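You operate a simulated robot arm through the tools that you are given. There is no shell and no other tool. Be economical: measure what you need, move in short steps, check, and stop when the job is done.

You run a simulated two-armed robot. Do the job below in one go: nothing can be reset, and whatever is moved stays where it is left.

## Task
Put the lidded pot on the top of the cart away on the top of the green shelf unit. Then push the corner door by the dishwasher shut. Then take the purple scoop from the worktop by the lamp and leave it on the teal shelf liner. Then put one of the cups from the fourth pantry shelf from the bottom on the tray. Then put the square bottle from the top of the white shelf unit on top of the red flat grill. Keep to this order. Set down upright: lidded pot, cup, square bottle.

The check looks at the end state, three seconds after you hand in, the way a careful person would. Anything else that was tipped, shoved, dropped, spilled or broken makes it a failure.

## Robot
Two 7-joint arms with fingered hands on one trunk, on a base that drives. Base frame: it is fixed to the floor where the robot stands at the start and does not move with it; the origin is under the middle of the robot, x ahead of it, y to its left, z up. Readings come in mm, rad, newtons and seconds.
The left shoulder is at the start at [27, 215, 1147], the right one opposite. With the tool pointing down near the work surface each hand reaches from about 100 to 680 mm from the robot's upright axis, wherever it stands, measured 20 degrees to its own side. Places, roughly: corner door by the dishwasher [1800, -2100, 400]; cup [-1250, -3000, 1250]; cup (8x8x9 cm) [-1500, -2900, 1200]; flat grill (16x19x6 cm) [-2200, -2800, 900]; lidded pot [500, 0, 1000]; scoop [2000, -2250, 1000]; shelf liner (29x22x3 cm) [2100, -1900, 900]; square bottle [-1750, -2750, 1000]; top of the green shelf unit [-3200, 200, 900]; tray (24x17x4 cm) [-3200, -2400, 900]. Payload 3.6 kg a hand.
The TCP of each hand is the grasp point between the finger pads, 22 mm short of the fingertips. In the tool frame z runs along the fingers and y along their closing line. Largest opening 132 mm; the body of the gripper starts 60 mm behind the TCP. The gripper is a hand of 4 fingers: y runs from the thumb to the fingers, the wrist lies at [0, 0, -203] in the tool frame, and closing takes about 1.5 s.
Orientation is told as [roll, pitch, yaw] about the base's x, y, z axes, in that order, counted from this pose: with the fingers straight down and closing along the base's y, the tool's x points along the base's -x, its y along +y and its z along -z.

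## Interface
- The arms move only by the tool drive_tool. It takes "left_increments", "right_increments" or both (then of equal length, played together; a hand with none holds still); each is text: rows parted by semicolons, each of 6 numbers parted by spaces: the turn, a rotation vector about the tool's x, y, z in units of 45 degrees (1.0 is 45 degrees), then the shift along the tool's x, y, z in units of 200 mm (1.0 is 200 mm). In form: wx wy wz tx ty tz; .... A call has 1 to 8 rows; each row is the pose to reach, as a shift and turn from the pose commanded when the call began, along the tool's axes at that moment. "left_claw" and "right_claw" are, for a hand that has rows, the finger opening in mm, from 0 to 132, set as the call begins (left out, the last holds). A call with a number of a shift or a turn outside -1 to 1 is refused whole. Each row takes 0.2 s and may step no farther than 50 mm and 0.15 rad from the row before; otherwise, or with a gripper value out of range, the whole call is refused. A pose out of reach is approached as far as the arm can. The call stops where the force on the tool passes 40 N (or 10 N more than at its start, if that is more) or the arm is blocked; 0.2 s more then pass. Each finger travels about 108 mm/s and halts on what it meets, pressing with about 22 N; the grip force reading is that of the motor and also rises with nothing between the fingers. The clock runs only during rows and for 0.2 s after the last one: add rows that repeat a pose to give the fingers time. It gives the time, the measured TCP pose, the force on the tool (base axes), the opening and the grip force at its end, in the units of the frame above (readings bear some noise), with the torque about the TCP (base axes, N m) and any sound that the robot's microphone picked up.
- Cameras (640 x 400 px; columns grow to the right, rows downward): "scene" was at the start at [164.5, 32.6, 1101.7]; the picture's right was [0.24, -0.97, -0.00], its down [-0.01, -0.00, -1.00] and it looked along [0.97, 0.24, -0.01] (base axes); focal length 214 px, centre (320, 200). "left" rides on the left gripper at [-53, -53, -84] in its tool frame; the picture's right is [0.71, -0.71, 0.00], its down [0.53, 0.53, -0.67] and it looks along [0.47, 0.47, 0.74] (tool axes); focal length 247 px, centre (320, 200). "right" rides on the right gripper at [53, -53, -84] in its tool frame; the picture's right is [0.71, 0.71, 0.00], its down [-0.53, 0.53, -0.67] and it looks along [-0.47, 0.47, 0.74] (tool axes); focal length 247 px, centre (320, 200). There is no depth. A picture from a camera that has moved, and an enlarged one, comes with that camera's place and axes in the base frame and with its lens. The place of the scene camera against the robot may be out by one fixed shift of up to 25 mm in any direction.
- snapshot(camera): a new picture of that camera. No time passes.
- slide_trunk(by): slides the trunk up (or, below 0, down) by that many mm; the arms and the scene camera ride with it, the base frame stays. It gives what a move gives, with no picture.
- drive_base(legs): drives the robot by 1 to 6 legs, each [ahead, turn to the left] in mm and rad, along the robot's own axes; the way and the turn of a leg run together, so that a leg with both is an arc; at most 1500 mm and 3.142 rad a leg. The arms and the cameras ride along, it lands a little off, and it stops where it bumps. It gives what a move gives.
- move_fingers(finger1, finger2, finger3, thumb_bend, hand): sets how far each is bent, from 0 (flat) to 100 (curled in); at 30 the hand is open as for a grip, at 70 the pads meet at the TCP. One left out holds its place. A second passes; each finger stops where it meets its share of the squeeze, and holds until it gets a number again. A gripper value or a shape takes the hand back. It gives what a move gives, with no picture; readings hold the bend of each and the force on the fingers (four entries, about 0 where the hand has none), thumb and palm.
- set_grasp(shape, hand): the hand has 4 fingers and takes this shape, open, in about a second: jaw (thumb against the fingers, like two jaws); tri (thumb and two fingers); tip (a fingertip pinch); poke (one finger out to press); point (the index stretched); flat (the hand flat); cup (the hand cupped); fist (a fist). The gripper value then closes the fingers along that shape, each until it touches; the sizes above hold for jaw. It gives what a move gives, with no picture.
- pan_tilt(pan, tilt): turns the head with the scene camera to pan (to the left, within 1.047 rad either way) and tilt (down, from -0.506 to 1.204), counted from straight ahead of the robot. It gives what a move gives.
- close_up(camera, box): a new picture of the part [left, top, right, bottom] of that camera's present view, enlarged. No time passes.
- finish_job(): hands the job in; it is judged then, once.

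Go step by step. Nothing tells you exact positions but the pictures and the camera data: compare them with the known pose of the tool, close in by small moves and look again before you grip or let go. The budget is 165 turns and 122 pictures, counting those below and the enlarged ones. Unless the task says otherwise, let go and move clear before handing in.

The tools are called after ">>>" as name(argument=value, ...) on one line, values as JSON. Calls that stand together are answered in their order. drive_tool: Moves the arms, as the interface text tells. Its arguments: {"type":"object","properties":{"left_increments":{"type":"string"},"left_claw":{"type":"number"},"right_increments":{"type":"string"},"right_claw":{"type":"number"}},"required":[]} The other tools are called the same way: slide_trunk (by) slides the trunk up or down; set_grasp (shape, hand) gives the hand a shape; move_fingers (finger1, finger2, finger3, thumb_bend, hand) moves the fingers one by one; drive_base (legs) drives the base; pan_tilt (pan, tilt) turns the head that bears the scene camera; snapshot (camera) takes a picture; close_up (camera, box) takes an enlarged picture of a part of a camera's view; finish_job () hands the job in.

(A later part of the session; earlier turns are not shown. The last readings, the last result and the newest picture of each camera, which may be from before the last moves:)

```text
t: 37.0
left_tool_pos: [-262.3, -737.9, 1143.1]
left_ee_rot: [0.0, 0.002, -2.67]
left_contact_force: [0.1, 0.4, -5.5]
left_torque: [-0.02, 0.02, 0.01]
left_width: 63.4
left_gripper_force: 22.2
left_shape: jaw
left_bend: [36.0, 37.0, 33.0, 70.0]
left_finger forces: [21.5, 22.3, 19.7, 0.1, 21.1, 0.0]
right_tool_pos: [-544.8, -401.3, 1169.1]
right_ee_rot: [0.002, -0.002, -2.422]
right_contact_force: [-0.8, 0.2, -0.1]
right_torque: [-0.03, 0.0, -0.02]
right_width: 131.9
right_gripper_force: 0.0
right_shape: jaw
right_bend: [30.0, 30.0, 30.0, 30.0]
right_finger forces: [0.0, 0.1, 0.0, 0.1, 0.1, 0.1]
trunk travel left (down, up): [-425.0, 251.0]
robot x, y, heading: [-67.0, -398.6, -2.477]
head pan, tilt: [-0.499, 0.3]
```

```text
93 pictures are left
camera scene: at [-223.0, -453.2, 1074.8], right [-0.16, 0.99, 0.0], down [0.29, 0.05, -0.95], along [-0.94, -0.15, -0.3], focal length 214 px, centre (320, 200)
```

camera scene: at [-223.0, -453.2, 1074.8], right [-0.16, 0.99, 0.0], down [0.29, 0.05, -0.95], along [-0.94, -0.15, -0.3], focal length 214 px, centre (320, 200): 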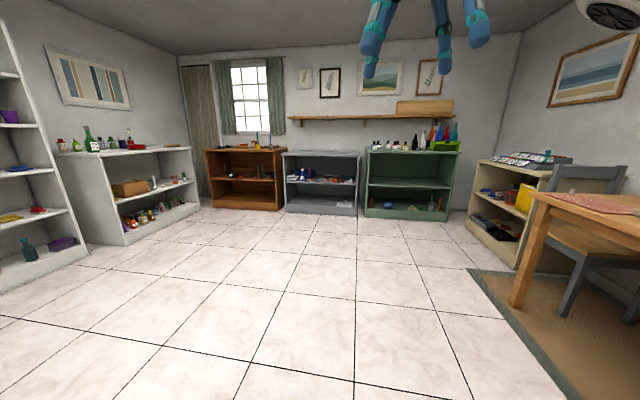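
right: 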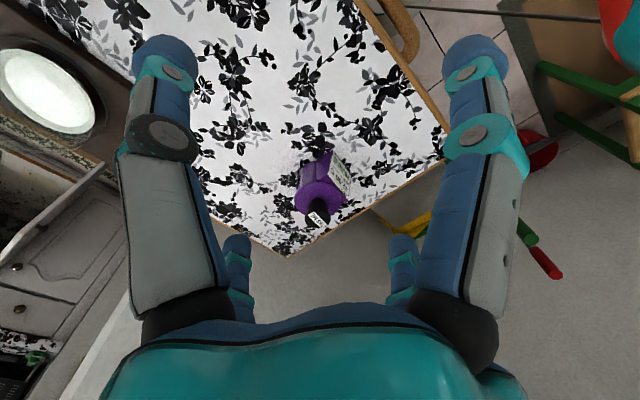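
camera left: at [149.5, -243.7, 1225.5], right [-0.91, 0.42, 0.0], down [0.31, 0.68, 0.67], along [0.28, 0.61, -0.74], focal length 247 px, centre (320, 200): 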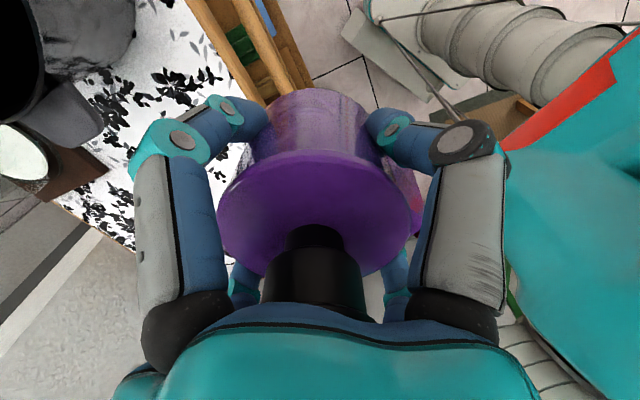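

I can see the green shelf unit straight ahead (x about -3050 at its front, y -270 to 800). I zoom in on its top to find free room.

>>> close_up(camera="scene", box=[340, 100, 500, 200])

>>> drive_base(legs=[[250, 0], [0, -0.66], [1000, 0]])

>>> pan_tilt(pan=-0.3, tilt=0.3)

>>> snapshot(camera="scene")

```text
4.00 times, centred on (420, 150) of scene
camera zoom: at [-223.0, -453.2, 1074.8], right [-0.16, 0.99, 0.0], down [0.29, 0.05, -0.95], along [-0.94, -0.15, -0.3], focal length 858 px, centre (-80, 400)
```

zoom: 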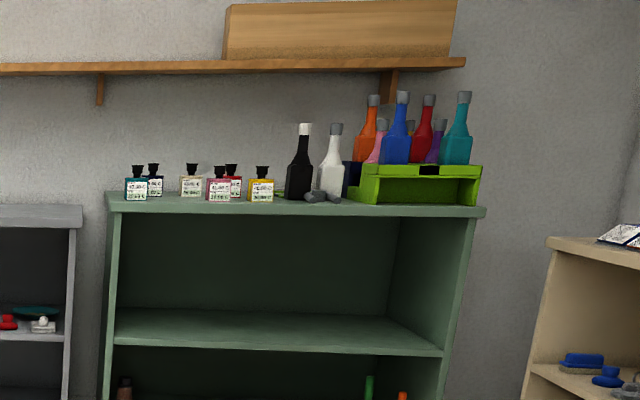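

```text
t: 45.5
left_tool_pos: [-1649.3, -690.8, 1143.7]
left_ee_rot: [0.001, 0.001, 2.941]
left_contact_force: [0.2, 0.0, -5.7]
left_torque: [-0.02, 0.01, 0.0]
left_width: 63.7
left_gripper_force: 21.8
left_shape: jaw
left_bend: [36.0, 37.0, 33.0, 70.0]
left_finger forces: [21.2, 22.5, 19.1, 0.1, 20.5, 0.1]
right_tool_pos: [-1658.4, -250.1, 1169.0]
right_ee_rot: [0.001, -0.001, -3.095]
right_contact_force: [0.1, 0.3, 0.2]
right_torque: [-0.01, -0.04, 0.0]
right_width: 131.6
right_gripper_force: 0.1
right_shape: jaw
right_bend: [30.0, 30.0, 30.0, 30.0]
right_finger forces: [0.0, 0.0, 0.0, 0.0, 0.0, 0.1]
trunk travel left (down, up): [-425.0, 251.0]
robot x, y, heading: [-1285.6, -539.7, 3.129]
head pan, tilt: [-0.499, 0.3]
```

```text
t: 46.2
left_tool_pos: [-1647.6, -690.0, 1144.1]
left_ee_rot: [0.003, 0.002, 2.941]
left_contact_force: [-0.4, 0.9, -5.3]
left_torque: [-0.01, 0.01, 0.01]
left_width: 63.7
left_gripper_force: 22.0
left_shape: jaw
left_bend: [36.0, 37.0, 33.0, 70.0]
left_finger forces: [21.3, 22.6, 19.0, 0.1, 20.5, 0.1]
right_tool_pos: [-1657.9, -251.1, 1168.7]
right_ee_rot: [-0.001, 0.0, -3.094]
right_contact_force: [-0.1, 0.2, 0.2]
right_torque: [0.04, 0.02, -0.01]
right_width: 132.2
right_gripper_force: 0.0
right_shape: jaw
right_bend: [30.0, 30.0, 30.0, 30.0]
right_finger forces: [0.0, 0.1, 0.0, 0.0, 0.0, 0.0]
trunk travel left (down, up): [-425.0, 251.0]
robot x, y, heading: [-1284.2, -542.6, 3.129]
head pan, tilt: [-0.3, 0.3]
```

```text
91 pictures are left
camera scene: at [-1453.2, -503.9, 1074.8], right [0.31, 0.95, 0.0], down [0.28, -0.09, -0.95], along [-0.91, 0.29, -0.3], focal length 214 px, centre (320, 200)
```

scene: 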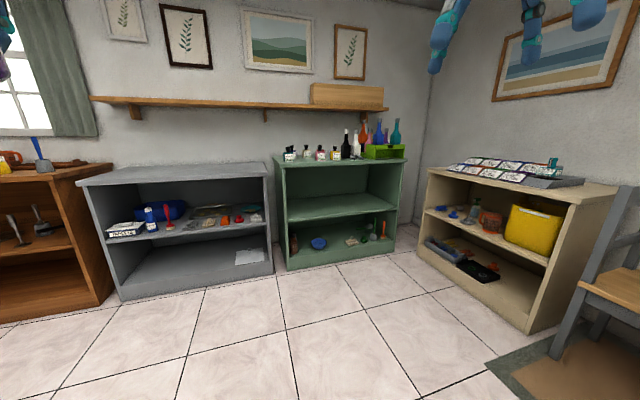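

The left front part of the green top looks free. I drive up to the green shelf.

>>> drive_base(legs=[[0, -0.47], [1270, 0], [0, 0.48]])

>>> pan_tilt(pan=0.1, tilt=0.5)

>>> snapshot(camera="scene")

>>> snapshot(camera="right")

```text
t: 55.2
left_tool_pos: [-2743.8, -163.8, 1143.6]
left_ee_rot: [0.001, 0.0, 2.987]
left_contact_force: [-0.5, -0.4, -5.3]
left_torque: [0.01, -0.01, 0.02]
left_width: 63.4
left_gripper_force: 21.9
left_shape: jaw
left_bend: [36.0, 37.0, 33.0, 70.0]
left_finger forces: [20.8, 23.0, 18.4, 0.1, 19.6, 0.1]
right_tool_pos: [-2774.9, 274.5, 1170.2]
right_ee_rot: [-0.002, 0.001, -3.05]
right_contact_force: [-0.6, 0.0, -0.4]
right_torque: [0.01, 0.0, 0.0]
right_width: 132.0
right_gripper_force: 0.0
right_shape: jaw
right_bend: [30.0, 30.0, 30.0, 30.0]
right_finger forces: [0.0, 0.1, 0.0, 0.0, 0.0, 0.0]
trunk travel left (down, up): [-425.0, 251.0]
robot x, y, heading: [-2390.2, 16.5, -3.116]
head pan, tilt: [-0.3, 0.3]
```

```text
t: 56.0
left_tool_pos: [-2742.6, -162.7, 1145.0]
left_ee_rot: [0.003, 0.004, 2.986]
left_contact_force: [-1.0, -0.5, -4.9]
left_torque: [0.03, -0.01, -0.01]
left_width: 63.2
left_gripper_force: 22.2
left_shape: jaw
left_bend: [36.0, 37.0, 33.0, 70.0]
left_finger forces: [21.1, 23.0, 19.1, 0.0, 20.0, 0.0]
right_tool_pos: [-2774.1, 275.1, 1169.0]
right_ee_rot: [-0.001, 0.0, -3.047]
right_contact_force: [-0.9, -0.2, 0.7]
right_torque: [-0.01, -0.02, 0.0]
right_width: 131.9
right_gripper_force: 0.0
right_shape: jaw
right_bend: [30.0, 30.0, 30.0, 30.0]
right_finger forces: [0.0, 0.0, 0.0, 0.1, 0.0, 0.0]
trunk travel left (down, up): [-425.0, 251.0]
robot x, y, heading: [-2389.6, 15.9, -3.112]
head pan, tilt: [0.099, 0.499]
```

```text
90 pictures are left
camera scene: at [-2558.9, 15.0, 1056.4], right [-0.13, 0.99, 0.0], down [0.48, 0.06, -0.88], along [-0.87, -0.11, -0.48], focal length 214 px, centre (320, 200)
```

scene: 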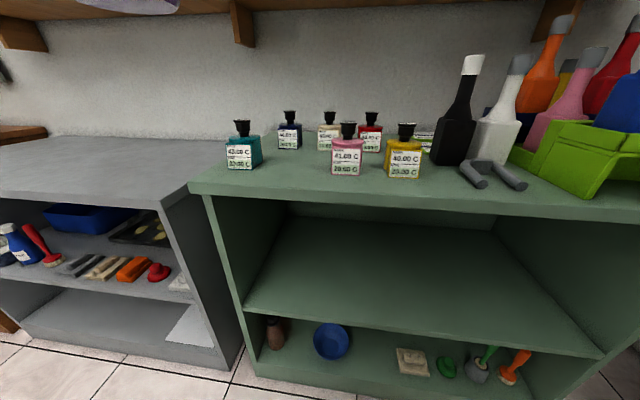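

```text
89 pictures are left
camera right: at [-2725.2, 332.9, 1253.4], right [0.77, -0.64, 0.0], down [-0.47, -0.57, 0.67], along [-0.43, -0.51, -0.74], focal length 247 px, centre (320, 200)
```

right: 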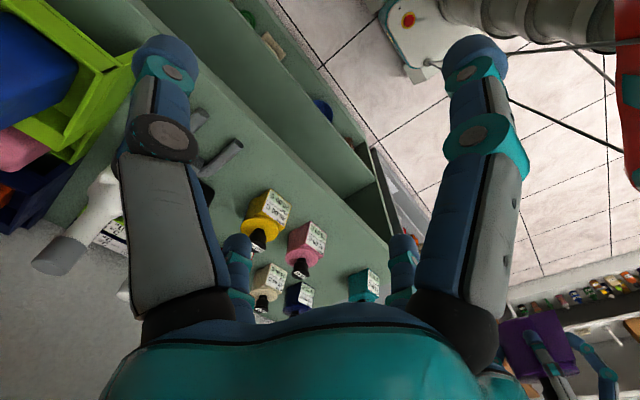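

The shelf top is at z about 859 with its front edge at x about -2880. There's a free spot between the teal and pink pots, near the front at [-2970, -105]. I drive 80 mm closer and move the hand over it.

>>> drive_base(legs=[[80, 0]])

```text
t: 57.1
left_tool_pos: [-2825.3, -165.0, 1142.9]
left_ee_rot: [-0.001, 0.003, 2.985]
left_contact_force: [-1.1, 0.3, -5.8]
left_torque: [0.03, -0.03, 0.0]
left_width: 63.4
left_gripper_force: 22.0
left_shape: jaw
left_bend: [36.0, 37.0, 33.0, 70.0]
left_finger forces: [21.1, 23.1, 19.0, 0.0, 20.0, 0.0]
right_tool_pos: [-2856.1, 271.7, 1170.0]
right_ee_rot: [0.001, 0.001, -3.048]
right_contact_force: [0.0, 0.3, -0.5]
right_torque: [-0.02, -0.04, -0.03]
right_width: 132.1
right_gripper_force: 0.0
right_shape: jaw
right_bend: [30.0, 30.0, 30.0, 30.0]
right_finger forces: [0.0, 0.0, 0.1, 0.1, 0.1, 0.0]
trunk travel left (down, up): [-425.0, 251.0]
robot x, y, heading: [-2473.4, 15.9, -3.111]
head pan, tilt: [0.099, 0.499]
```

>>> drive_tool(left_increments="0 0 0 -0.2 -0.05 0; 0 0 0 -0.4 -0.1 0; 0 0 0 -0.6 -0.15 0.05; 0 0 0 -0.763 -0.183 0.15; 0 0 0 -0.763 -0.183 0.35; 0 0 0 -0.763 -0.183 0.55; 0 0 0 -0.763 -0.183 0.7")

>>> snapshot(camera="scene")

```text
t: 58.7
left_tool_pos: [-2970.1, -107.8, 1003.3]
left_ee_rot: [0.001, 0.002, 2.986]
left_contact_force: [-0.2, 0.3, -5.3]
left_torque: [-0.02, 0.02, -0.02]
left_width: 63.6
left_gripper_force: 21.9
left_shape: jaw
left_bend: [36.0, 37.0, 33.0, 70.0]
left_finger forces: [21.0, 23.5, 18.6, 0.1, 19.9, 0.0]
right_tool_pos: [-2856.5, 271.5, 1169.8]
right_ee_rot: [-0.001, -0.002, -3.049]
right_contact_force: [-0.5, 0.7, 0.4]
right_torque: [0.03, 0.03, -0.03]
right_width: 132.0
right_gripper_force: 0.0
right_shape: jaw
right_bend: [30.0, 30.0, 30.0, 30.0]
right_finger forces: [0.1, 0.0, 0.0, 0.1, 0.1, 0.0]
trunk travel left (down, up): [-425.0, 251.0]
robot x, y, heading: [-2471.1, 13.7, -3.114]
head pan, tilt: [0.099, 0.499]
```

```text
88 pictures are left
camera scene: at [-2639.3, 12.2, 1056.3], right [-0.13, 0.99, 0.0], down [0.48, 0.06, -0.88], along [-0.87, -0.11, -0.48], focal length 214 px, centre (320, 200)
```

scene: 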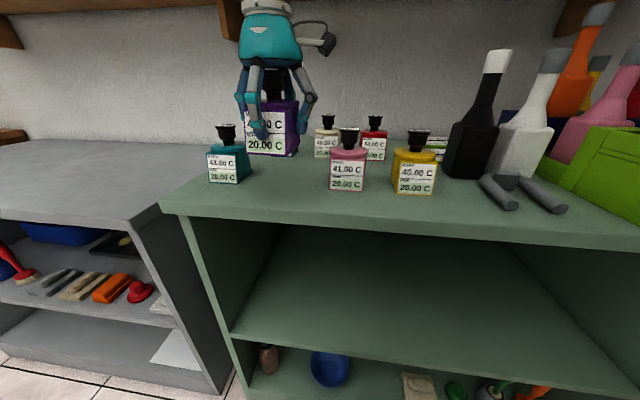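

The pot hangs over the free spot. I lower it until it touches.

>>> drive_tool(left_increments="0 0 0 0 0 0.2; 0 0 0 0 0 0.37; 0 0 0 0 0 0.4")

>>> snapshot(camera="scene")

>>> snapshot(camera="left")

```text
t: 59.5
left_tool_pos: [-2968.7, -108.3, 923.8]
left_ee_rot: [0.002, 0.002, 2.986]
left_contact_force: [0.1, -0.1, -5.0]
left_torque: [0.01, 0.0, 0.02]
left_width: 63.4
left_gripper_force: 21.8
left_shape: jaw
left_bend: [36.0, 37.0, 33.0, 70.0]
left_finger forces: [20.9, 23.4, 18.5, 0.0, 19.9, 0.1]
right_tool_pos: [-2854.9, 273.8, 1170.2]
right_ee_rot: [0.001, -0.003, -3.05]
right_contact_force: [-0.2, 0.2, -0.1]
right_torque: [0.02, 0.0, 0.0]
right_width: 132.2
right_gripper_force: 0.0
right_shape: jaw
right_bend: [30.0, 30.0, 30.0, 30.0]
right_finger forces: [0.0, 0.1, 0.0, 0.0, 0.1, 0.0]
trunk travel left (down, up): [-425.0, 251.0]
robot x, y, heading: [-2469.9, 15.6, -3.109]
head pan, tilt: [0.099, 0.499]
```

```text
87 pictures are left
camera scene: at [-2639.2, 12.4, 1056.4], right [-0.13, 0.99, 0.0], down [0.48, 0.06, -0.88], along [-0.87, -0.11, -0.48], focal length 214 px, centre (320, 200)
```

scene: 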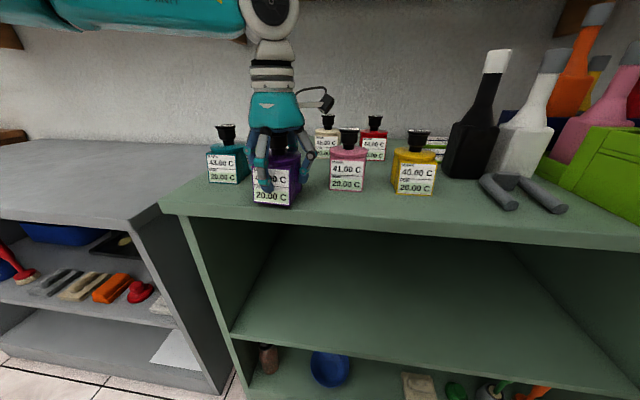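

```text
86 pictures are left
camera left: at [-3013.4, -47.0, 1006.8], right [0.81, 0.59, 0.0], down [0.44, -0.6, 0.67], along [0.39, -0.54, -0.74], focal length 247 px, centre (320, 200)
```

left: 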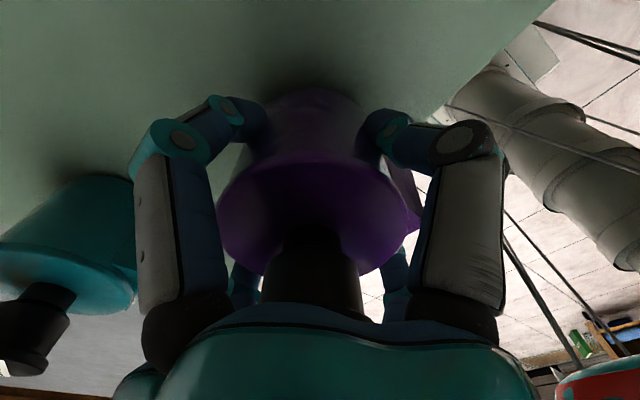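

The pot is about 15 mm above the top. I shift it slightly away from the teal neighbour and lower it to touch.

>>> drive_tool(left_increments="0 0 0 0.066 -0.061 0; 0 0 0 0.066 -0.061 0.03; 0 0 0 0.066 -0.061 0.05; 0 0 0 0.066 -0.061 0.065; 0 0 0 0.066 -0.061 0.075")

```text
t: 60.7
left_tool_pos: [-2954.1, -97.8, 911.7]
left_ee_rot: [0.002, -0.006, 2.987]
left_contact_force: [-5.8, -5.0, 16.0]
left_torque: [-0.17, -0.3, -0.09]
left_width: 63.4
left_gripper_force: 22.2
left_shape: jaw
left_bend: [36.0, 37.0, 33.0, 70.0]
left_finger forces: [22.5, 24.3, 23.5, 0.0, 20.6, 0.1]
right_tool_pos: [-2855.6, 272.5, 1171.4]
right_ee_rot: [-0.001, -0.003, -3.049]
right_contact_force: [-0.5, 0.8, -0.2]
right_torque: [0.03, 0.0, 0.01]
right_width: 131.8
right_gripper_force: 0.0
right_shape: jaw
right_bend: [30.0, 30.0, 30.0, 30.0]
right_finger forces: [0.0, 0.0, 0.1, 0.0, 0.0, 0.1]
trunk travel left (down, up): [-425.0, 251.0]
robot x, y, heading: [-2474.1, 14.6, -3.112]
head pan, tilt: [0.099, 0.499]
```

It has touched down. I open and rise.

>>> drive_tool(left_increments="0 0 0 0 0 -0.01; 0 0 0 0 0 -0.01; 0 0 0 0 0 -0.01; 0 0 0 0 0 -0.01; 0 0 0 0 0 -0.01", left_claw=132)

>>> drive_tool(left_increments="0 0 0 0 0 -0.1; 0 0 0 0 0 -0.3; 0 0 0 0 0 -0.5; 0 0 0 0 0 -0.7; 0 0 0 0 0 -0.9; 0 0 0 0 0 -1.0")

>>> snapshot(camera="scene")

```text
t: 61.9
left_tool_pos: [-2953.0, -96.5, 910.5]
left_ee_rot: [0.002, 0.001, 2.986]
left_contact_force: [1.2, -0.1, 0.3]
left_torque: [-0.01, -0.02, 0.0]
left_width: 131.8
left_gripper_force: 0.1
left_shape: jaw
left_bend: [30.0, 30.0, 30.0, 30.0]
left_finger forces: [0.0, 0.0, 0.0, 0.1, 0.0, 0.0]
right_tool_pos: [-2855.3, 272.3, 1170.5]
right_ee_rot: [0.0, -0.002, -3.049]
right_contact_force: [0.3, -0.2, 0.9]
right_torque: [0.02, 0.02, 0.0]
right_width: 131.9
right_gripper_force: 0.0
right_shape: jaw
right_bend: [30.0, 30.0, 30.0, 30.0]
right_finger forces: [0.0, 0.0, 0.0, 0.0, 0.0, 0.0]
trunk travel left (down, up): [-425.0, 251.0]
robot x, y, heading: [-2469.5, 14.5, -3.116]
head pan, tilt: [0.099, 0.499]
```

```text
t: 63.3
left_tool_pos: [-2951.1, -96.8, 1113.2]
left_ee_rot: [-0.001, 0.002, 2.986]
left_contact_force: [-0.1, -0.8, -0.8]
left_torque: [-0.01, 0.03, 0.0]
left_width: 131.8
left_gripper_force: 0.0
left_shape: jaw
left_bend: [30.0, 30.0, 30.0, 30.0]
left_finger forces: [0.0, 0.1, 0.0, 0.0, 0.0, 0.1]
right_tool_pos: [-2854.7, 272.2, 1171.7]
right_ee_rot: [0.0, -0.002, -3.049]
right_contact_force: [0.5, 0.0, 1.5]
right_torque: [0.02, -0.01, 0.02]
right_width: 132.1
right_gripper_force: 0.1
right_shape: jaw
right_bend: [30.0, 30.0, 30.0, 30.0]
right_finger forces: [0.0, 0.0, 0.0, 0.0, 0.0, 0.1]
trunk travel left (down, up): [-425.0, 251.0]
robot x, y, heading: [-2471.7, 13.6, -3.11]
head pan, tilt: [0.099, 0.499]
```

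```text
85 pictures are left
camera scene: at [-2638.8, 12.6, 1056.4], right [-0.13, 0.99, 0.0], down [0.48, 0.06, -0.88], along [-0.87, -0.11, -0.48], focal length 214 px, centre (320, 200)
```

scene: 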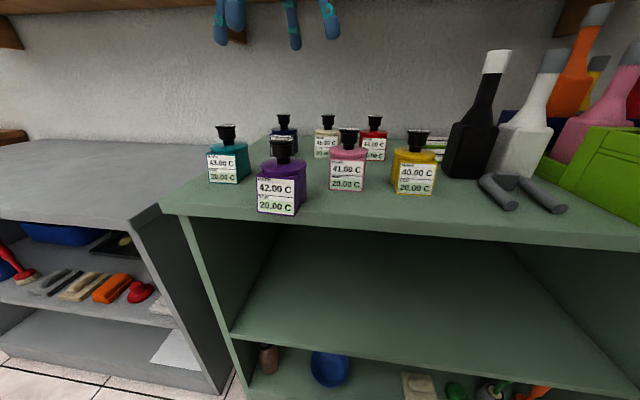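

The pot stands upright on the green unit. Next is the corner door: I back off, turn around and drive toward the kitchen corner.

>>> drive_tool(left_increments="0 0 0 0.2 0.1 -0.05; 0 0 0 0.4 0.2 -0.1; 0 0 0 0.6 0.3 -0.15")

>>> drive_base(legs=[[-500, 0], [0, 2.63], [1400, 0], [1300, 0]])

>>> pan_tilt(pan=0.0, tilt=0.4)

>>> snapshot(camera="scene")

```text
t: 64.1
left_tool_pos: [-2841.8, -174.6, 1140.8]
left_ee_rot: [0.002, 0.0, 2.986]
left_contact_force: [-0.5, 0.9, -0.6]
left_torque: [0.01, -0.01, 0.01]
left_width: 131.8
left_gripper_force: 0.0
left_shape: jaw
left_bend: [30.0, 30.0, 30.0, 30.0]
left_finger forces: [0.1, 0.1, 0.1, 0.0, 0.1, 0.0]
right_tool_pos: [-2853.9, 273.2, 1171.1]
right_ee_rot: [0.001, -0.002, -3.049]
right_contact_force: [0.3, -0.8, 0.0]
right_torque: [0.03, 0.04, -0.03]
right_width: 131.8
right_gripper_force: 0.2
right_shape: jaw
right_bend: [30.0, 30.0, 30.0, 30.0]
right_finger forces: [0.1, 0.1, 0.0, 0.1, 0.0, 0.0]
trunk travel left (down, up): [-425.0, 251.0]
robot x, y, heading: [-2471.3, 14.7, -3.109]
head pan, tilt: [0.099, 0.499]
```

```text
t: 70.1
left_tool_pos: [-1961.4, -390.7, 1140.3]
left_ee_rot: [0.0, 0.002, -2.155]
left_contact_force: [1.0, -0.8, 1.1]
left_torque: [0.0, 0.02, -0.02]
left_width: 131.8
left_gripper_force: 0.0
left_shape: jaw
left_bend: [30.0, 30.0, 30.0, 30.0]
left_finger forces: [0.0, 0.1, 0.1, 0.0, 0.0, 0.1]
right_tool_pos: [-2373.4, -214.1, 1171.5]
right_ee_rot: [-0.004, 0.0, -1.91]
right_contact_force: [0.6, 0.3, 0.2]
right_torque: [0.03, -0.01, 0.0]
right_width: 131.8
right_gripper_force: 0.0
right_shape: jaw
right_bend: [30.0, 30.0, 30.0, 30.0]
right_finger forces: [0.0, 0.1, 0.0, 0.0, 0.0, 0.1]
trunk travel left (down, up): [-425.0, 251.0]
robot x, y, heading: [-2023.7, 51.8, -1.932]
head pan, tilt: [0.099, 0.499]
stopped in leg 2: the robot was blocked; the commanded pose is now the measured one
```

```text
t: 70.8
left_tool_pos: [-1963.5, -387.8, 1141.5]
left_ee_rot: [0.0, -0.001, -2.158]
left_contact_force: [-0.3, 1.0, 0.4]
left_torque: [0.0, -0.02, 0.03]
left_width: 131.8
left_gripper_force: 0.0
left_shape: jaw
left_bend: [30.0, 30.0, 30.0, 30.0]
left_finger forces: [0.0, 0.0, 0.1, 0.1, 0.0, 0.0]
right_tool_pos: [-2375.3, -213.4, 1171.3]
right_ee_rot: [-0.003, 0.0, -1.909]
right_contact_force: [-0.2, -0.1, 0.7]
right_torque: [0.02, 0.04, 0.0]
right_width: 132.2
right_gripper_force: 0.0
right_shape: jaw
right_bend: [30.0, 30.0, 30.0, 30.0]
right_finger forces: [0.0, 0.1, 0.1, 0.0, 0.1, 0.1]
trunk travel left (down, up): [-425.0, 251.0]
robot x, y, heading: [-2023.2, 49.8, -1.932]
head pan, tilt: [0.0, 0.4]
```

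```text
84 pictures are left
camera scene: at [-2084.6, -96.7, 1065.6], right [-0.94, 0.35, 0.0], down [0.14, 0.36, -0.92], along [-0.33, -0.86, -0.39], focal length 214 px, centre (320, 200)
```

scene: 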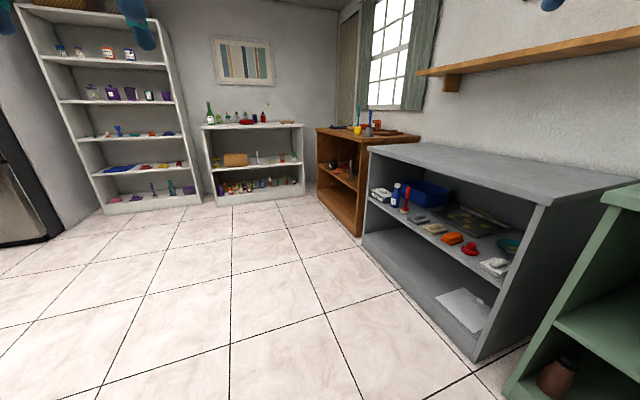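

The rear bumped near the cream unit; it juts out more than I thought. I move forward first, then turn toward the kitchen.

>>> drive_base(legs=[[500, 0], [0, 1.6], [1400, 0], [1200, 0]])

>>> snapshot(camera="scene")

```text
t: 76.2
left_tool_pos: [-1783.9, -565.9, 1140.9]
left_ee_rot: [-0.004, 0.001, -1.082]
left_contact_force: [-0.4, -0.1, 0.0]
left_torque: [-0.04, 0.03, 0.02]
left_width: 132.2
left_gripper_force: 0.0
left_shape: jaw
left_bend: [30.0, 30.0, 30.0, 30.0]
left_finger forces: [0.0, 0.0, 0.0, 0.0, 0.0, 0.1]
right_tool_pos: [-2132.2, -843.1, 1171.6]
right_ee_rot: [-0.004, -0.002, -0.834]
right_contact_force: [-0.6, 0.3, 0.3]
right_torque: [0.0, 0.07, 0.03]
right_width: 132.1
right_gripper_force: 0.1
right_shape: jaw
right_bend: [30.0, 30.0, 30.0, 30.0]
right_finger forces: [0.0, 0.0, 0.0, 0.1, 0.0, 0.1]
trunk travel left (down, up): [-425.0, 251.0]
robot x, y, heading: [-2238.6, -442.2, -0.817]
head pan, tilt: [0.0, 0.4]
stopped in leg 2: the robot was blocked; the commanded pose is now the measured one
```

```text
83 pictures are left
camera scene: at [-2120.2, -551.3, 1065.5], right [-0.73, -0.68, 0.0], down [-0.27, 0.28, -0.92], along [0.63, -0.67, -0.39], focal length 214 px, centre (320, 200)
```

scene: 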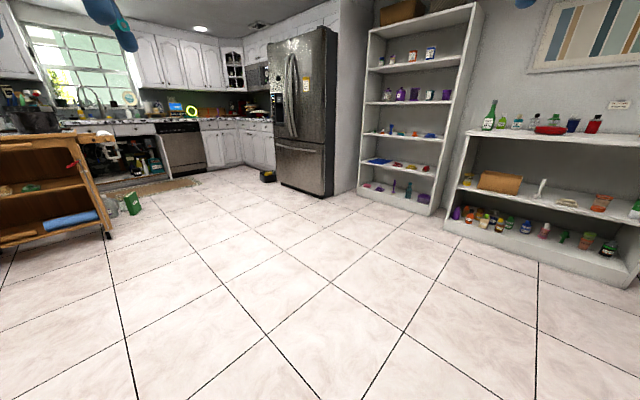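

I'm clear of the back units now, and the path ahead is open. I zoom in on the kitchen corner and drive on.

>>> close_up(camera="scene", box=[0, 60, 280, 235])

>>> drive_base(legs=[[700, 0], [0, 0.5], [1100, 0]])

>>> pan_tilt(pan=0.0, tilt=0.3)

>>> snapshot(camera="scene")

```text
2.29 times, centred on (140, 148) of scene
camera zoom: at [-2120.2, -551.3, 1065.5], right [-0.73, -0.68, 0.0], down [-0.27, 0.28, -0.92], along [0.63, -0.67, -0.39], focal length 490 px, centre (731, 320)
```

zoom: 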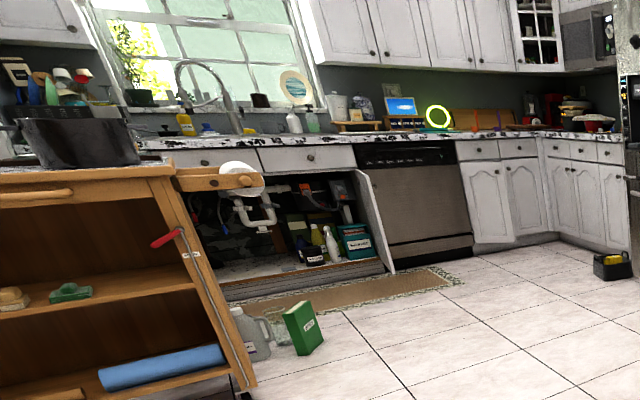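

```text
t: 86.7
left_tool_pos: [-263.1, -1199.3, 1141.4]
left_ee_rot: [0.001, 0.001, -0.59]
left_contact_force: [0.0, -0.1, -0.1]
left_torque: [0.0, -0.02, 0.03]
left_width: 131.9
left_gripper_force: 0.1
left_shape: jaw
left_bend: [30.0, 30.0, 30.0, 30.0]
left_finger forces: [0.0, 0.0, 0.0, 0.0, 0.1, 0.0]
right_tool_pos: [-439.1, -1609.0, 1173.0]
right_ee_rot: [0.002, -0.002, -0.343]
right_contact_force: [-0.2, 0.6, -0.4]
right_torque: [-0.02, 0.04, 0.01]
right_width: 132.0
right_gripper_force: 0.1
right_shape: jaw
right_bend: [30.0, 30.0, 30.0, 30.0]
right_finger forces: [0.0, 0.1, 0.0, 0.0, 0.0, 0.1]
trunk travel left (down, up): [-425.0, 251.0]
robot x, y, heading: [-719.7, -1300.3, -0.325]
head pan, tilt: [0.0, 0.4]
```

```text
t: 87.4
left_tool_pos: [-264.2, -1198.4, 1141.9]
left_ee_rot: [0.0, -0.001, -0.592]
left_contact_force: [-0.2, -0.9, -0.9]
left_torque: [-0.01, -0.01, -0.03]
left_width: 132.2
left_gripper_force: 0.1
left_shape: jaw
left_bend: [30.0, 30.0, 30.0, 30.0]
left_finger forces: [0.0, 0.1, 0.1, 0.0, 0.0, 0.1]
right_tool_pos: [-439.8, -1609.8, 1172.7]
right_ee_rot: [0.0, -0.002, -0.343]
right_contact_force: [-0.1, 0.3, -0.2]
right_torque: [0.01, -0.02, 0.01]
right_width: 132.1
right_gripper_force: 0.0
right_shape: jaw
right_bend: [30.0, 30.0, 30.0, 30.0]
right_finger forces: [0.0, 0.1, 0.0, 0.1, 0.1, 0.0]
trunk travel left (down, up): [-425.0, 251.0]
robot x, y, heading: [-723.4, -1301.9, -0.333]
head pan, tilt: [0.0, 0.3]
```

```text
81 pictures are left
camera scene: at [-561.1, -1344.4, 1074.8], right [-0.32, -0.95, 0.0], down [-0.28, 0.1, -0.95], along [0.9, -0.31, -0.3], focal length 214 px, centre (320, 200)
```

scene: 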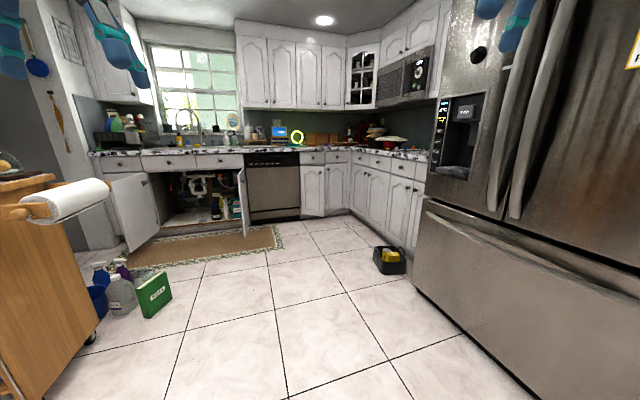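

The two sink doors are open and not part of my job; the door right of the dishwasher looks ajar. I zoom in on it and on the counter near the ring lamp.

>>> close_up(camera="scene", box=[240, 110, 440, 235])

>>> drive_base(legs=[[0, 0.05], [1100, 0]])

>>> pan_tilt(pan=-0.2, tilt=0.4)

>>> snapshot(camera="scene")

```text
3.20 times, centred on (340, 172) of scene
camera zoom: at [-561.1, -1344.4, 1074.8], right [-0.32, -0.95, 0.0], down [-0.28, 0.1, -0.95], along [0.9, -0.31, -0.3], focal length 686 px, centre (256, 288)
```

zoom: 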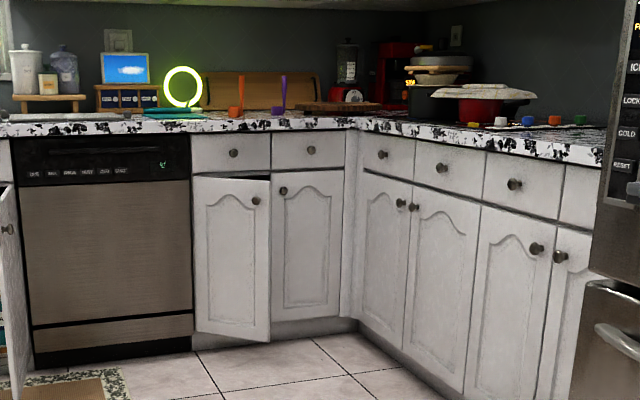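

```text
t: 93.7
left_tool_pos: [836.5, -1494.5, 1142.7]
left_ee_rot: [0.0, 0.003, -0.546]
left_contact_force: [0.8, 0.2, 0.1]
left_torque: [0.02, 0.01, 0.01]
left_width: 131.7
left_gripper_force: 0.0
left_shape: jaw
left_bend: [30.0, 30.0, 30.0, 30.0]
left_finger forces: [0.0, 0.0, 0.0, 0.1, 0.0, 0.0]
right_tool_pos: [679.2, -1913.3, 1173.3]
right_ee_rot: [0.0, -0.001, -0.297]
right_contact_force: [-0.4, 0.0, 0.1]
right_torque: [0.02, 0.05, 0.01]
right_width: 131.9
right_gripper_force: 0.2
right_shape: jaw
right_bend: [30.0, 30.0, 30.0, 30.0]
right_finger forces: [0.0, 0.0, 0.1, 0.0, 0.0, 0.0]
trunk travel left (down, up): [-425.0, 251.0]
robot x, y, heading: [385.0, -1618.3, -0.287]
head pan, tilt: [0.0, 0.3]
```

```text
t: 94.4
left_tool_pos: [836.3, -1495.1, 1143.2]
left_ee_rot: [-0.001, 0.001, -0.547]
left_contact_force: [-0.1, 0.0, -0.2]
left_torque: [0.02, -0.01, 0.0]
left_width: 131.9
left_gripper_force: 0.1
left_shape: jaw
left_bend: [30.0, 30.0, 30.0, 30.0]
left_finger forces: [0.1, 0.0, 0.1, 0.1, 0.1, 0.1]
right_tool_pos: [677.9, -1914.0, 1172.5]
right_ee_rot: [0.001, -0.001, -0.297]
right_contact_force: [-0.4, 0.2, -0.6]
right_torque: [0.01, -0.02, -0.01]
right_width: 132.0
right_gripper_force: 0.0
right_shape: jaw
right_bend: [30.0, 30.0, 30.0, 30.0]
right_finger forces: [0.0, 0.0, 0.0, 0.0, 0.0, 0.1]
trunk travel left (down, up): [-425.0, 251.0]
robot x, y, heading: [384.4, -1620.9, -0.286]
head pan, tilt: [-0.201, 0.4]
```

```text
79 pictures are left
camera scene: at [538.5, -1671.2, 1065.6], right [-0.46, -0.89, 0.0], down [-0.35, 0.18, -0.92], along [0.82, -0.43, -0.39], focal length 214 px, centre (320, 200)
```

scene: 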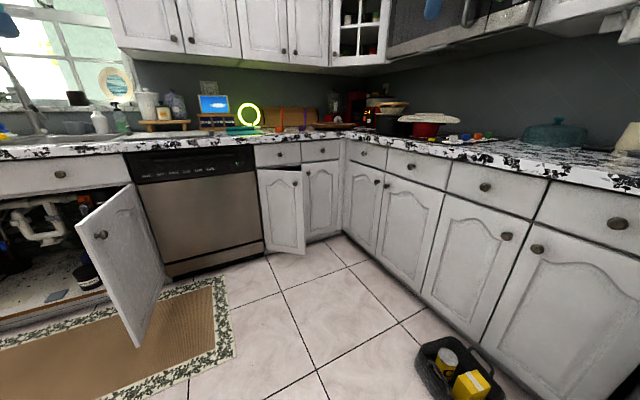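

The corner door is hinged by the dishwasher, with its free edge at about [1718, -2165] standing some 120 mm off the face (x about 1840). I drive to about (1080, -1900) facing it and lower the trunk.

>>> drive_base(legs=[[0, -0.1], [740, 0], [0, 0.38]])

>>> pan_tilt(pan=-0.2, tilt=0.5)

>>> snapshot(camera="scene")

```text
t: 100.1
left_tool_pos: [1470.9, -1639.2, 1143.6]
left_ee_rot: [0.0, 0.003, -0.256]
left_contact_force: [0.0, -0.2, 0.3]
left_torque: [0.0, 0.05, 0.01]
left_width: 132.3
left_gripper_force: 0.0
left_shape: jaw
left_bend: [30.0, 30.0, 30.0, 30.0]
left_finger forces: [0.0, 0.0, 0.0, 0.0, 0.0, 0.0]
right_tool_pos: [1438.4, -2084.7, 1172.6]
right_ee_rot: [0.0, -0.001, -0.009]
right_contact_force: [0.8, 0.0, 1.1]
right_torque: [-0.02, 0.02, 0.0]
right_width: 132.2
right_gripper_force: 0.1
right_shape: jaw
right_bend: [30.0, 30.0, 30.0, 30.0]
right_finger forces: [0.0, 0.0, 0.1, 0.0, 0.0, 0.0]
trunk travel left (down, up): [-425.0, 251.0]
robot x, y, heading: [1071.0, -1901.2, 0.009]
head pan, tilt: [-0.201, 0.4]
```

```text
t: 100.7
left_tool_pos: [1469.8, -1639.4, 1144.3]
left_ee_rot: [0.0, 0.0, -0.259]
left_contact_force: [0.2, -0.2, -1.1]
left_torque: [-0.01, -0.02, -0.01]
left_width: 131.8
left_gripper_force: 0.1
left_shape: jaw
left_bend: [30.0, 30.0, 30.0, 30.0]
left_finger forces: [0.0, 0.1, 0.0, 0.0, 0.0, 0.0]
right_tool_pos: [1437.1, -2086.2, 1172.3]
right_ee_rot: [-0.002, -0.003, -0.008]
right_contact_force: [0.0, -0.5, -0.1]
right_torque: [-0.01, -0.01, 0.0]
right_width: 132.0
right_gripper_force: 0.0
right_shape: jaw
right_bend: [30.0, 30.0, 30.0, 30.0]
right_finger forces: [0.1, 0.0, 0.0, 0.0, 0.1, 0.0]
trunk travel left (down, up): [-425.0, 251.0]
robot x, y, heading: [1068.4, -1902.6, 0.006]
head pan, tilt: [-0.201, 0.499]
```

```text
78 pictures are left
camera scene: at [1236.5, -1907.5, 1056.5], right [-0.19, -0.98, 0.0], down [-0.47, 0.09, -0.88], along [0.86, -0.17, -0.48], focal length 214 px, centre (320, 200)
```

scene: 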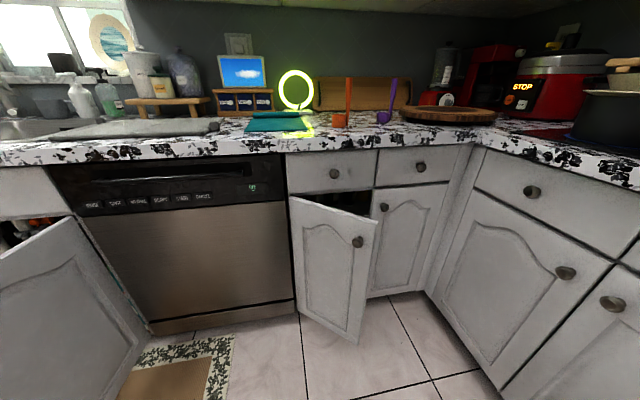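

The door's free edge is at about [1718, -2184] and the knob at z about 630; the closed face lies near x 1880. I lower the trunk and make a right fist to push below the knob.

>>> slide_trunk(by=-350)

>>> set_grasp(hand="right", shape="fist")

>>> drive_tool(right_increments="0 -0.16 0 0.1 0 0.05; 0 -0.32 0 0.2 0 0.1; 0 -0.48 0 0.3 0 0.15; 0 -0.64 0 0.4 0 0.2; 0 -0.8 0 0.5 0 0.25; 0 -0.96 0 0.6 0 0.3")

```text
t: 104.2
left_tool_pos: [1470.2, -1638.8, 795.2]
left_ee_rot: [0.0, -0.001, -0.258]
left_contact_force: [0.3, 0.2, -0.7]
left_torque: [0.04, 0.0, 0.01]
left_width: 131.9
left_gripper_force: 0.1
left_shape: jaw
left_bend: [30.0, 30.0, 30.0, 30.0]
left_finger forces: [0.1, 0.1, 0.1, 0.1, 0.0, 0.1]
right_tool_pos: [1438.4, -2085.6, 824.4]
right_ee_rot: [0.001, -0.003, -0.01]
right_contact_force: [-0.9, -0.9, -0.3]
right_torque: [0.0, -0.01, 0.01]
right_width: 132.2
right_gripper_force: 0.0
right_shape: jaw
right_bend: [30.0, 30.0, 30.0, 30.0]
right_finger forces: [0.1, 0.1, 0.1, 0.1, 0.0, 0.0]
trunk travel left (down, up): [-75.0, 601.0]
robot x, y, heading: [1071.8, -1901.3, 0.012]
head pan, tilt: [-0.201, 0.499]
```

```text
t: 105.0
left_tool_pos: [1468.7, -1638.8, 794.3]
left_ee_rot: [0.001, 0.001, -0.256]
left_contact_force: [0.3, -0.2, 0.6]
left_torque: [0.01, 0.0, 0.01]
left_width: 132.0
left_gripper_force: 0.1
left_shape: jaw
left_bend: [30.0, 30.0, 30.0, 30.0]
left_finger forces: [0.0, 0.0, 0.1, 0.0, 0.1, 0.1]
right_tool_pos: [1437.2, -2085.4, 824.7]
right_ee_rot: [0.0, -0.001, -0.008]
right_contact_force: [0.5, 0.6, 0.4]
right_torque: [0.0, 0.01, -0.02]
right_width: 0.0
right_gripper_force: 0.0
right_shape: fist
right_bend: [100.0, 100.0, 100.0, 63.0]
right_finger forces: [0.1, 0.0, 0.0, 0.1, 0.0, 0.1]
trunk travel left (down, up): [-75.0, 601.0]
robot x, y, heading: [1071.3, -1900.9, 0.004]
head pan, tilt: [-0.201, 0.499]
```

```text
t: 106.7
left_tool_pos: [1470.6, -1638.5, 794.3]
left_ee_rot: [-0.001, 0.003, -0.255]
left_contact_force: [0.1, -0.1, -0.2]
left_torque: [-0.01, 0.07, 0.01]
left_width: 132.0
left_gripper_force: 0.2
left_shape: jaw
left_bend: [30.0, 30.0, 30.0, 30.0]
left_finger forces: [0.0, 0.0, 0.1, 0.0, 0.1, 0.0]
right_tool_pos: [1263.2, -2024.5, 864.7]
right_ee_rot: [0.005, -0.724, -0.018]
right_contact_force: [0.1, 0.2, 2.1]
right_torque: [0.0, 0.16, 0.0]
right_width: 0.0
right_gripper_force: 0.0
right_shape: fist
right_bend: [100.0, 100.0, 100.0, 63.0]
right_finger forces: [0.1, 0.1, 0.0, 0.0, 0.0, 0.1]
right hand out of reach, approached as far as the arm can: row 3, 4, 5, 6
trunk travel left (down, up): [-75.0, 601.0]
robot x, y, heading: [1070.4, -1902.7, 0.005]
head pan, tilt: [-0.201, 0.499]
stopped in row 6 (right hand): the force on the tool passed its limit (the readings are from after the stop); the commanded pose is now the measured one
```

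The hand was drawn in too close. I extend it forward and down while finishing the turn to horizontal.

>>> drive_tool(right_increments="0 0 0 0.01 -0.05 0.19; 0 -0.05 0 0.02 -0.1 0.38; 0 -0.2 0 0.03 -0.16 0.58; 0 -0.35 0 0.04 -0.21 0.77; 0 -0.5 0 0.05 -0.26 0.96")

```text
t: 107.0
left_tool_pos: [1470.0, -1639.6, 793.7]
left_ee_rot: [0.001, 0.002, -0.254]
left_contact_force: [-0.5, 0.3, -0.7]
left_torque: [0.01, -0.02, 0.0]
left_width: 132.0
left_gripper_force: 0.1
left_shape: jaw
left_bend: [30.0, 30.0, 30.0, 30.0]
left_finger forces: [0.1, 0.0, 0.0, 0.0, 0.0, 0.0]
right_tool_pos: [1268.7, -2023.2, 862.4]
right_ee_rot: [0.018, -0.728, -0.029]
right_contact_force: [0.5, 0.2, 1.5]
right_torque: [-0.05, 0.07, 0.0]
right_width: 0.0
right_gripper_force: 0.2
right_shape: fist
right_bend: [100.0, 100.0, 100.0, 63.0]
right_finger forces: [0.0, 0.0, 0.1, 0.0, 0.0, 0.0]
right hand out of reach, approached as far as the arm can: row 1
trunk travel left (down, up): [-75.0, 601.0]
robot x, y, heading: [1071.6, -1906.1, 0.009]
head pan, tilt: [-0.201, 0.499]
stopped in row 1 (right hand): the force on the tool passed its limit (the readings are from after the stop); the commanded pose is now the measured one
```

It's still touching something, likely my own body. I look, then move it outward.

>>> drive_tool(right_increments="0 0 0 -0.02 -0.1 0.0; 0 0 0 -0.08 -0.25 0.05; 0 0 0 -0.15 -0.4 0.12; 0 0 0 -0.225 -0.5 0.2")

>>> pan_tilt(pan=-0.6, tilt=0.5)

>>> snapshot(camera="scene")

```text
t: 108.0
left_tool_pos: [1470.3, -1638.8, 794.5]
left_ee_rot: [-0.001, 0.003, -0.255]
left_contact_force: [0.0, -1.2, 0.9]
left_torque: [0.01, 0.02, -0.01]
left_width: 132.0
left_gripper_force: 0.1
left_shape: jaw
left_bend: [30.0, 30.0, 30.0, 30.0]
left_finger forces: [0.1, 0.0, 0.1, 0.0, 0.0, 0.1]
right_tool_pos: [1253.4, -2081.5, 883.0]
right_ee_rot: [0.019, -0.724, -0.029]
right_contact_force: [0.6, -0.9, -0.3]
right_torque: [0.0, 0.02, 0.01]
right_width: 0.1
right_gripper_force: 0.1
right_shape: fist
right_bend: [100.0, 100.0, 100.0, 63.0]
right_finger forces: [0.1, 0.0, 0.2, 0.0, 0.0, 0.1]
right hand out of reach, approached as far as the arm can: row 1, 2, 3, 4
trunk travel left (down, up): [-75.0, 601.0]
robot x, y, heading: [1068.8, -1905.8, 0.008]
head pan, tilt: [-0.201, 0.499]
```

```text
t: 108.8
left_tool_pos: [1469.6, -1638.9, 794.6]
left_ee_rot: [-0.001, 0.002, -0.255]
left_contact_force: [-0.3, -0.3, -0.1]
left_torque: [0.01, 0.0, 0.01]
left_width: 131.9
left_gripper_force: 0.0
left_shape: jaw
left_bend: [30.0, 30.0, 30.0, 30.0]
left_finger forces: [0.0, 0.0, 0.1, 0.0, 0.0, 0.0]
right_tool_pos: [1252.2, -2081.3, 884.3]
right_ee_rot: [0.019, -0.725, -0.032]
right_contact_force: [0.5, 0.9, 0.7]
right_torque: [-0.02, 0.02, -0.03]
right_width: 0.1
right_gripper_force: 0.0
right_shape: fist
right_bend: [100.0, 100.0, 100.0, 63.0]
right_finger forces: [0.1, 0.0, 0.0, 0.0, 0.0, 0.0]
trunk travel left (down, up): [-75.0, 601.0]
robot x, y, heading: [1068.4, -1901.1, 0.006]
head pan, tilt: [-0.6, 0.499]
```

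```text
77 pictures are left
camera scene: at [1229.2, -1940.8, 693.3], right [-0.56, -0.83, 0.0], down [-0.4, 0.27, -0.88], along [0.73, -0.49, -0.48], focal length 214 px, centre (320, 200)
```

scene: 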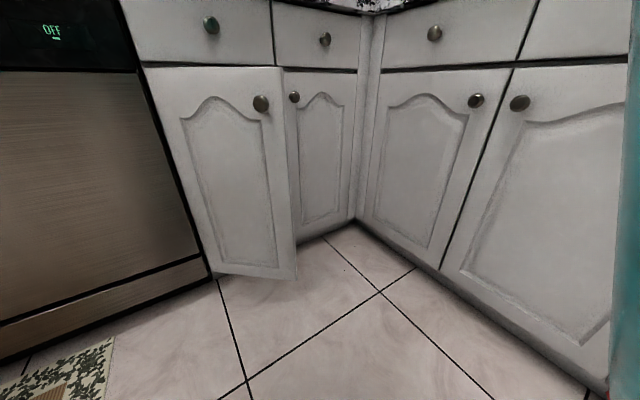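

>>> drive_tool(right_increments="0 0 0 -0.06 -0.05 0.16; 0 0 0 -0.12 -0.1 0.32; 0 0 0 -0.17 -0.15 0.48; 0 0 0 -0.22 -0.2 0.64; 0 0 0 -0.27 -0.2 0.8")

```text
t: 110.0
left_tool_pos: [1473.5, -1635.8, 789.9]
left_ee_rot: [-0.005, 0.009, -0.255]
left_contact_force: [1.2, 0.0, 0.2]
left_torque: [-0.05, 0.07, 0.01]
left_width: 131.7
left_gripper_force: 0.0
left_shape: jaw
left_bend: [30.0, 30.0, 30.0, 30.0]
left_finger forces: [0.1, 0.0, 0.1, 0.1, 0.0, 0.1]
right_tool_pos: [1381.9, -2032.9, 875.8]
right_ee_rot: [0.01, -0.716, -0.025]
right_contact_force: [1.6, 1.2, -0.3]
right_torque: [-0.03, 0.07, -0.04]
right_width: 0.0
right_gripper_force: 0.0
right_shape: fist
right_bend: [100.0, 100.0, 100.0, 63.0]
right_finger forces: [0.1, 0.0, 0.1, 0.0, 0.1, 0.0]
right hand out of reach, approached as far as the arm can: row 1, 2, 3, 4, 5
trunk travel left (down, up): [-75.0, 601.0]
robot x, y, heading: [1072.2, -1897.7, 0.004]
head pan, tilt: [-0.6, 0.499]
```

The arm seems stuck in an awkward posture. I turn the hand back down at a forward spot to recover.

>>> drive_tool(right_increments="0 0.15 0 0 -0.06 0.12; 0 0.3 0 -0.01 -0.12 0.24; 0 0.46 0 -0.02 -0.19 0.36; 0 0.61 0 -0.03 -0.25 0.48; 0 0.76 0 -0.04 -0.32 0.58; 0 0.91 0 -0.05 -0.38 0.68; 0 0.91 0 -0.05 -0.38 0.68")

```text
t: 111.6
left_tool_pos: [1469.4, -1639.2, 795.2]
left_ee_rot: [0.001, 0.002, -0.254]
left_contact_force: [-0.4, 0.3, 0.6]
left_torque: [0.0, 0.01, 0.0]
left_width: 132.0
left_gripper_force: 0.2
left_shape: jaw
left_bend: [30.0, 30.0, 30.0, 30.0]
left_finger forces: [0.0, 0.1, 0.0, 0.0, 0.0, 0.0]
right_tool_pos: [1477.8, -2107.1, 791.3]
right_ee_rot: [0.015, -0.009, -0.017]
right_contact_force: [0.4, -0.3, -0.8]
right_torque: [0.03, -0.04, -0.03]
right_width: 0.0
right_gripper_force: 0.1
right_shape: fist
right_bend: [100.0, 100.0, 100.0, 63.0]
right_finger forces: [0.0, 0.0, 0.0, 0.1, 0.0, 0.0]
trunk travel left (down, up): [-75.0, 601.0]
robot x, y, heading: [1068.2, -1903.2, 0.004]
head pan, tilt: [-0.6, 0.499]
```

Recovered. I lower the hand first, then swing it horizontal around the wrist.

>>> drive_tool(right_increments="0 0 0 -0.04 -0.03 0.2; 0 0 0 -0.08 -0.06 0.4; 0 0 0 -0.12 -0.09 0.6; 0 0 0 -0.16 -0.12 0.8; 0 0 0 -0.2 -0.15 0.98")

>>> drive_tool(right_increments="0 -0.16 0 -0.1 0 -0.03; 0 -0.32 0 -0.2 0 -0.06; 0 -0.48 0 -0.3 0 -0.09; 0 -0.64 0 -0.4 0 -0.13; 0 -0.8 0 -0.48 0 -0.18; 0 -0.96 0 -0.55 0 -0.24")

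```text
t: 112.8
left_tool_pos: [1469.3, -1638.5, 795.3]
left_ee_rot: [0.0, 0.0, -0.256]
left_contact_force: [0.2, -0.2, -0.5]
left_torque: [0.01, -0.01, 0.02]
left_width: 132.3
left_gripper_force: 0.0
left_shape: jaw
left_bend: [30.0, 30.0, 30.0, 30.0]
left_finger forces: [0.1, 0.1, 0.1, 0.1, 0.0, 0.1]
right_tool_pos: [1518.0, -2134.2, 595.4]
right_ee_rot: [0.015, -0.016, -0.018]
right_contact_force: [0.4, 0.7, 0.1]
right_torque: [0.01, -0.03, -0.01]
right_width: 0.1
right_gripper_force: 0.1
right_shape: fist
right_bend: [100.0, 100.0, 100.0, 63.0]
right_finger forces: [0.0, 0.0, 0.0, 0.0, 0.0, 0.0]
trunk travel left (down, up): [-75.0, 601.0]
robot x, y, heading: [1068.2, -1900.4, 0.011]
head pan, tilt: [-0.6, 0.499]
```

```text
t: 114.2
left_tool_pos: [1469.0, -1639.1, 793.2]
left_ee_rot: [0.0, 0.002, -0.254]
left_contact_force: [0.2, 0.5, -0.8]
left_torque: [0.01, 0.01, -0.03]
left_width: 131.6
left_gripper_force: 0.1
left_shape: jaw
left_bend: [30.0, 30.0, 30.0, 30.0]
left_finger forces: [0.1, 0.0, 0.0, 0.0, 0.1, 0.0]
right_tool_pos: [1629.3, -2136.7, 642.7]
right_ee_rot: [0.021, -0.769, -0.032]
right_contact_force: [0.3, 0.0, 0.5]
right_torque: [0.0, 0.02, -0.01]
right_width: 0.0
right_gripper_force: 0.0
right_shape: fist
right_bend: [100.0, 100.0, 100.0, 63.0]
right_finger forces: [0.0, 0.0, 0.0, 0.0, 0.0, 0.0]
trunk travel left (down, up): [-75.0, 601.0]
robot x, y, heading: [1071.4, -1898.6, 0.008]
head pan, tilt: [-0.6, 0.499]
```

>>> drive_tool(right_increments="0 -0.1 0 0.09 0 0.09; 0 -0.2 0 0.18 0 0.18; 0 -0.3 0 0.27 0 0.28; 0 -0.4 0 0.36 0 0.37; 0 -0.5 0 0.45 0 0.467")

>>> pan_tilt(pan=-0.4, tilt=0.5)

>>> snapshot(camera="scene")

```text
t: 115.4
left_tool_pos: [1470.2, -1638.7, 794.8]
left_ee_rot: [0.0, 0.003, -0.256]
left_contact_force: [0.2, 0.5, 0.3]
left_torque: [-0.01, -0.04, 0.01]
left_width: 131.8
left_gripper_force: 0.2
left_shape: jaw
left_bend: [30.0, 30.0, 30.0, 30.0]
left_finger forces: [0.1, 0.1, 0.0, 0.0, 0.1, 0.1]
right_tool_pos: [1628.9, -2133.6, 517.5]
right_ee_rot: [0.037, -1.161, -0.051]
right_contact_force: [0.0, 0.1, 0.0]
right_torque: [0.02, -0.01, 0.01]
right_width: 0.0
right_gripper_force: 0.1
right_shape: fist
right_bend: [100.0, 100.0, 100.0, 63.0]
right_finger forces: [0.0, 0.0, 0.1, 0.1, 0.0, 0.0]
trunk travel left (down, up): [-75.0, 601.0]
robot x, y, heading: [1070.2, -1904.7, 0.007]
head pan, tilt: [-0.6, 0.499]
```

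```text
t: 116.2
left_tool_pos: [1470.5, -1639.3, 794.7]
left_ee_rot: [0.0, 0.003, -0.256]
left_contact_force: [-0.4, -0.4, -0.3]
left_torque: [-0.03, 0.01, -0.01]
left_width: 131.8
left_gripper_force: 0.0
left_shape: jaw
left_bend: [30.0, 30.0, 30.0, 30.0]
left_finger forces: [0.0, 0.1, 0.0, 0.0, 0.1, 0.0]
right_tool_pos: [1629.0, -2133.0, 517.6]
right_ee_rot: [0.039, -1.158, -0.053]
right_contact_force: [-0.9, 1.1, -0.3]
right_torque: [-0.03, -0.02, -0.02]
right_width: 0.0
right_gripper_force: 0.0
right_shape: fist
right_bend: [100.0, 100.0, 100.0, 63.0]
right_finger forces: [0.0, 0.0, 0.0, 0.0, 0.0, 0.0]
trunk travel left (down, up): [-75.0, 601.0]
robot x, y, heading: [1066.6, -1899.7, 0.011]
head pan, tilt: [-0.4, 0.499]
```

```text
76 pictures are left
camera scene: at [1237.9, -1924.9, 693.3], right [-0.38, -0.92, 0.0], down [-0.44, 0.18, -0.88], along [0.81, -0.34, -0.48], focal length 214 px, centre (320, 200)
```

scene: 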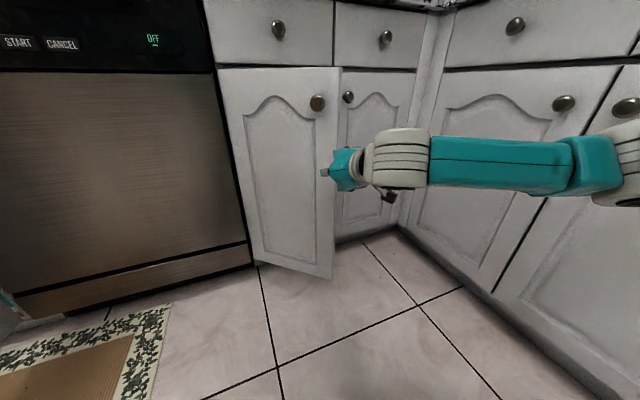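

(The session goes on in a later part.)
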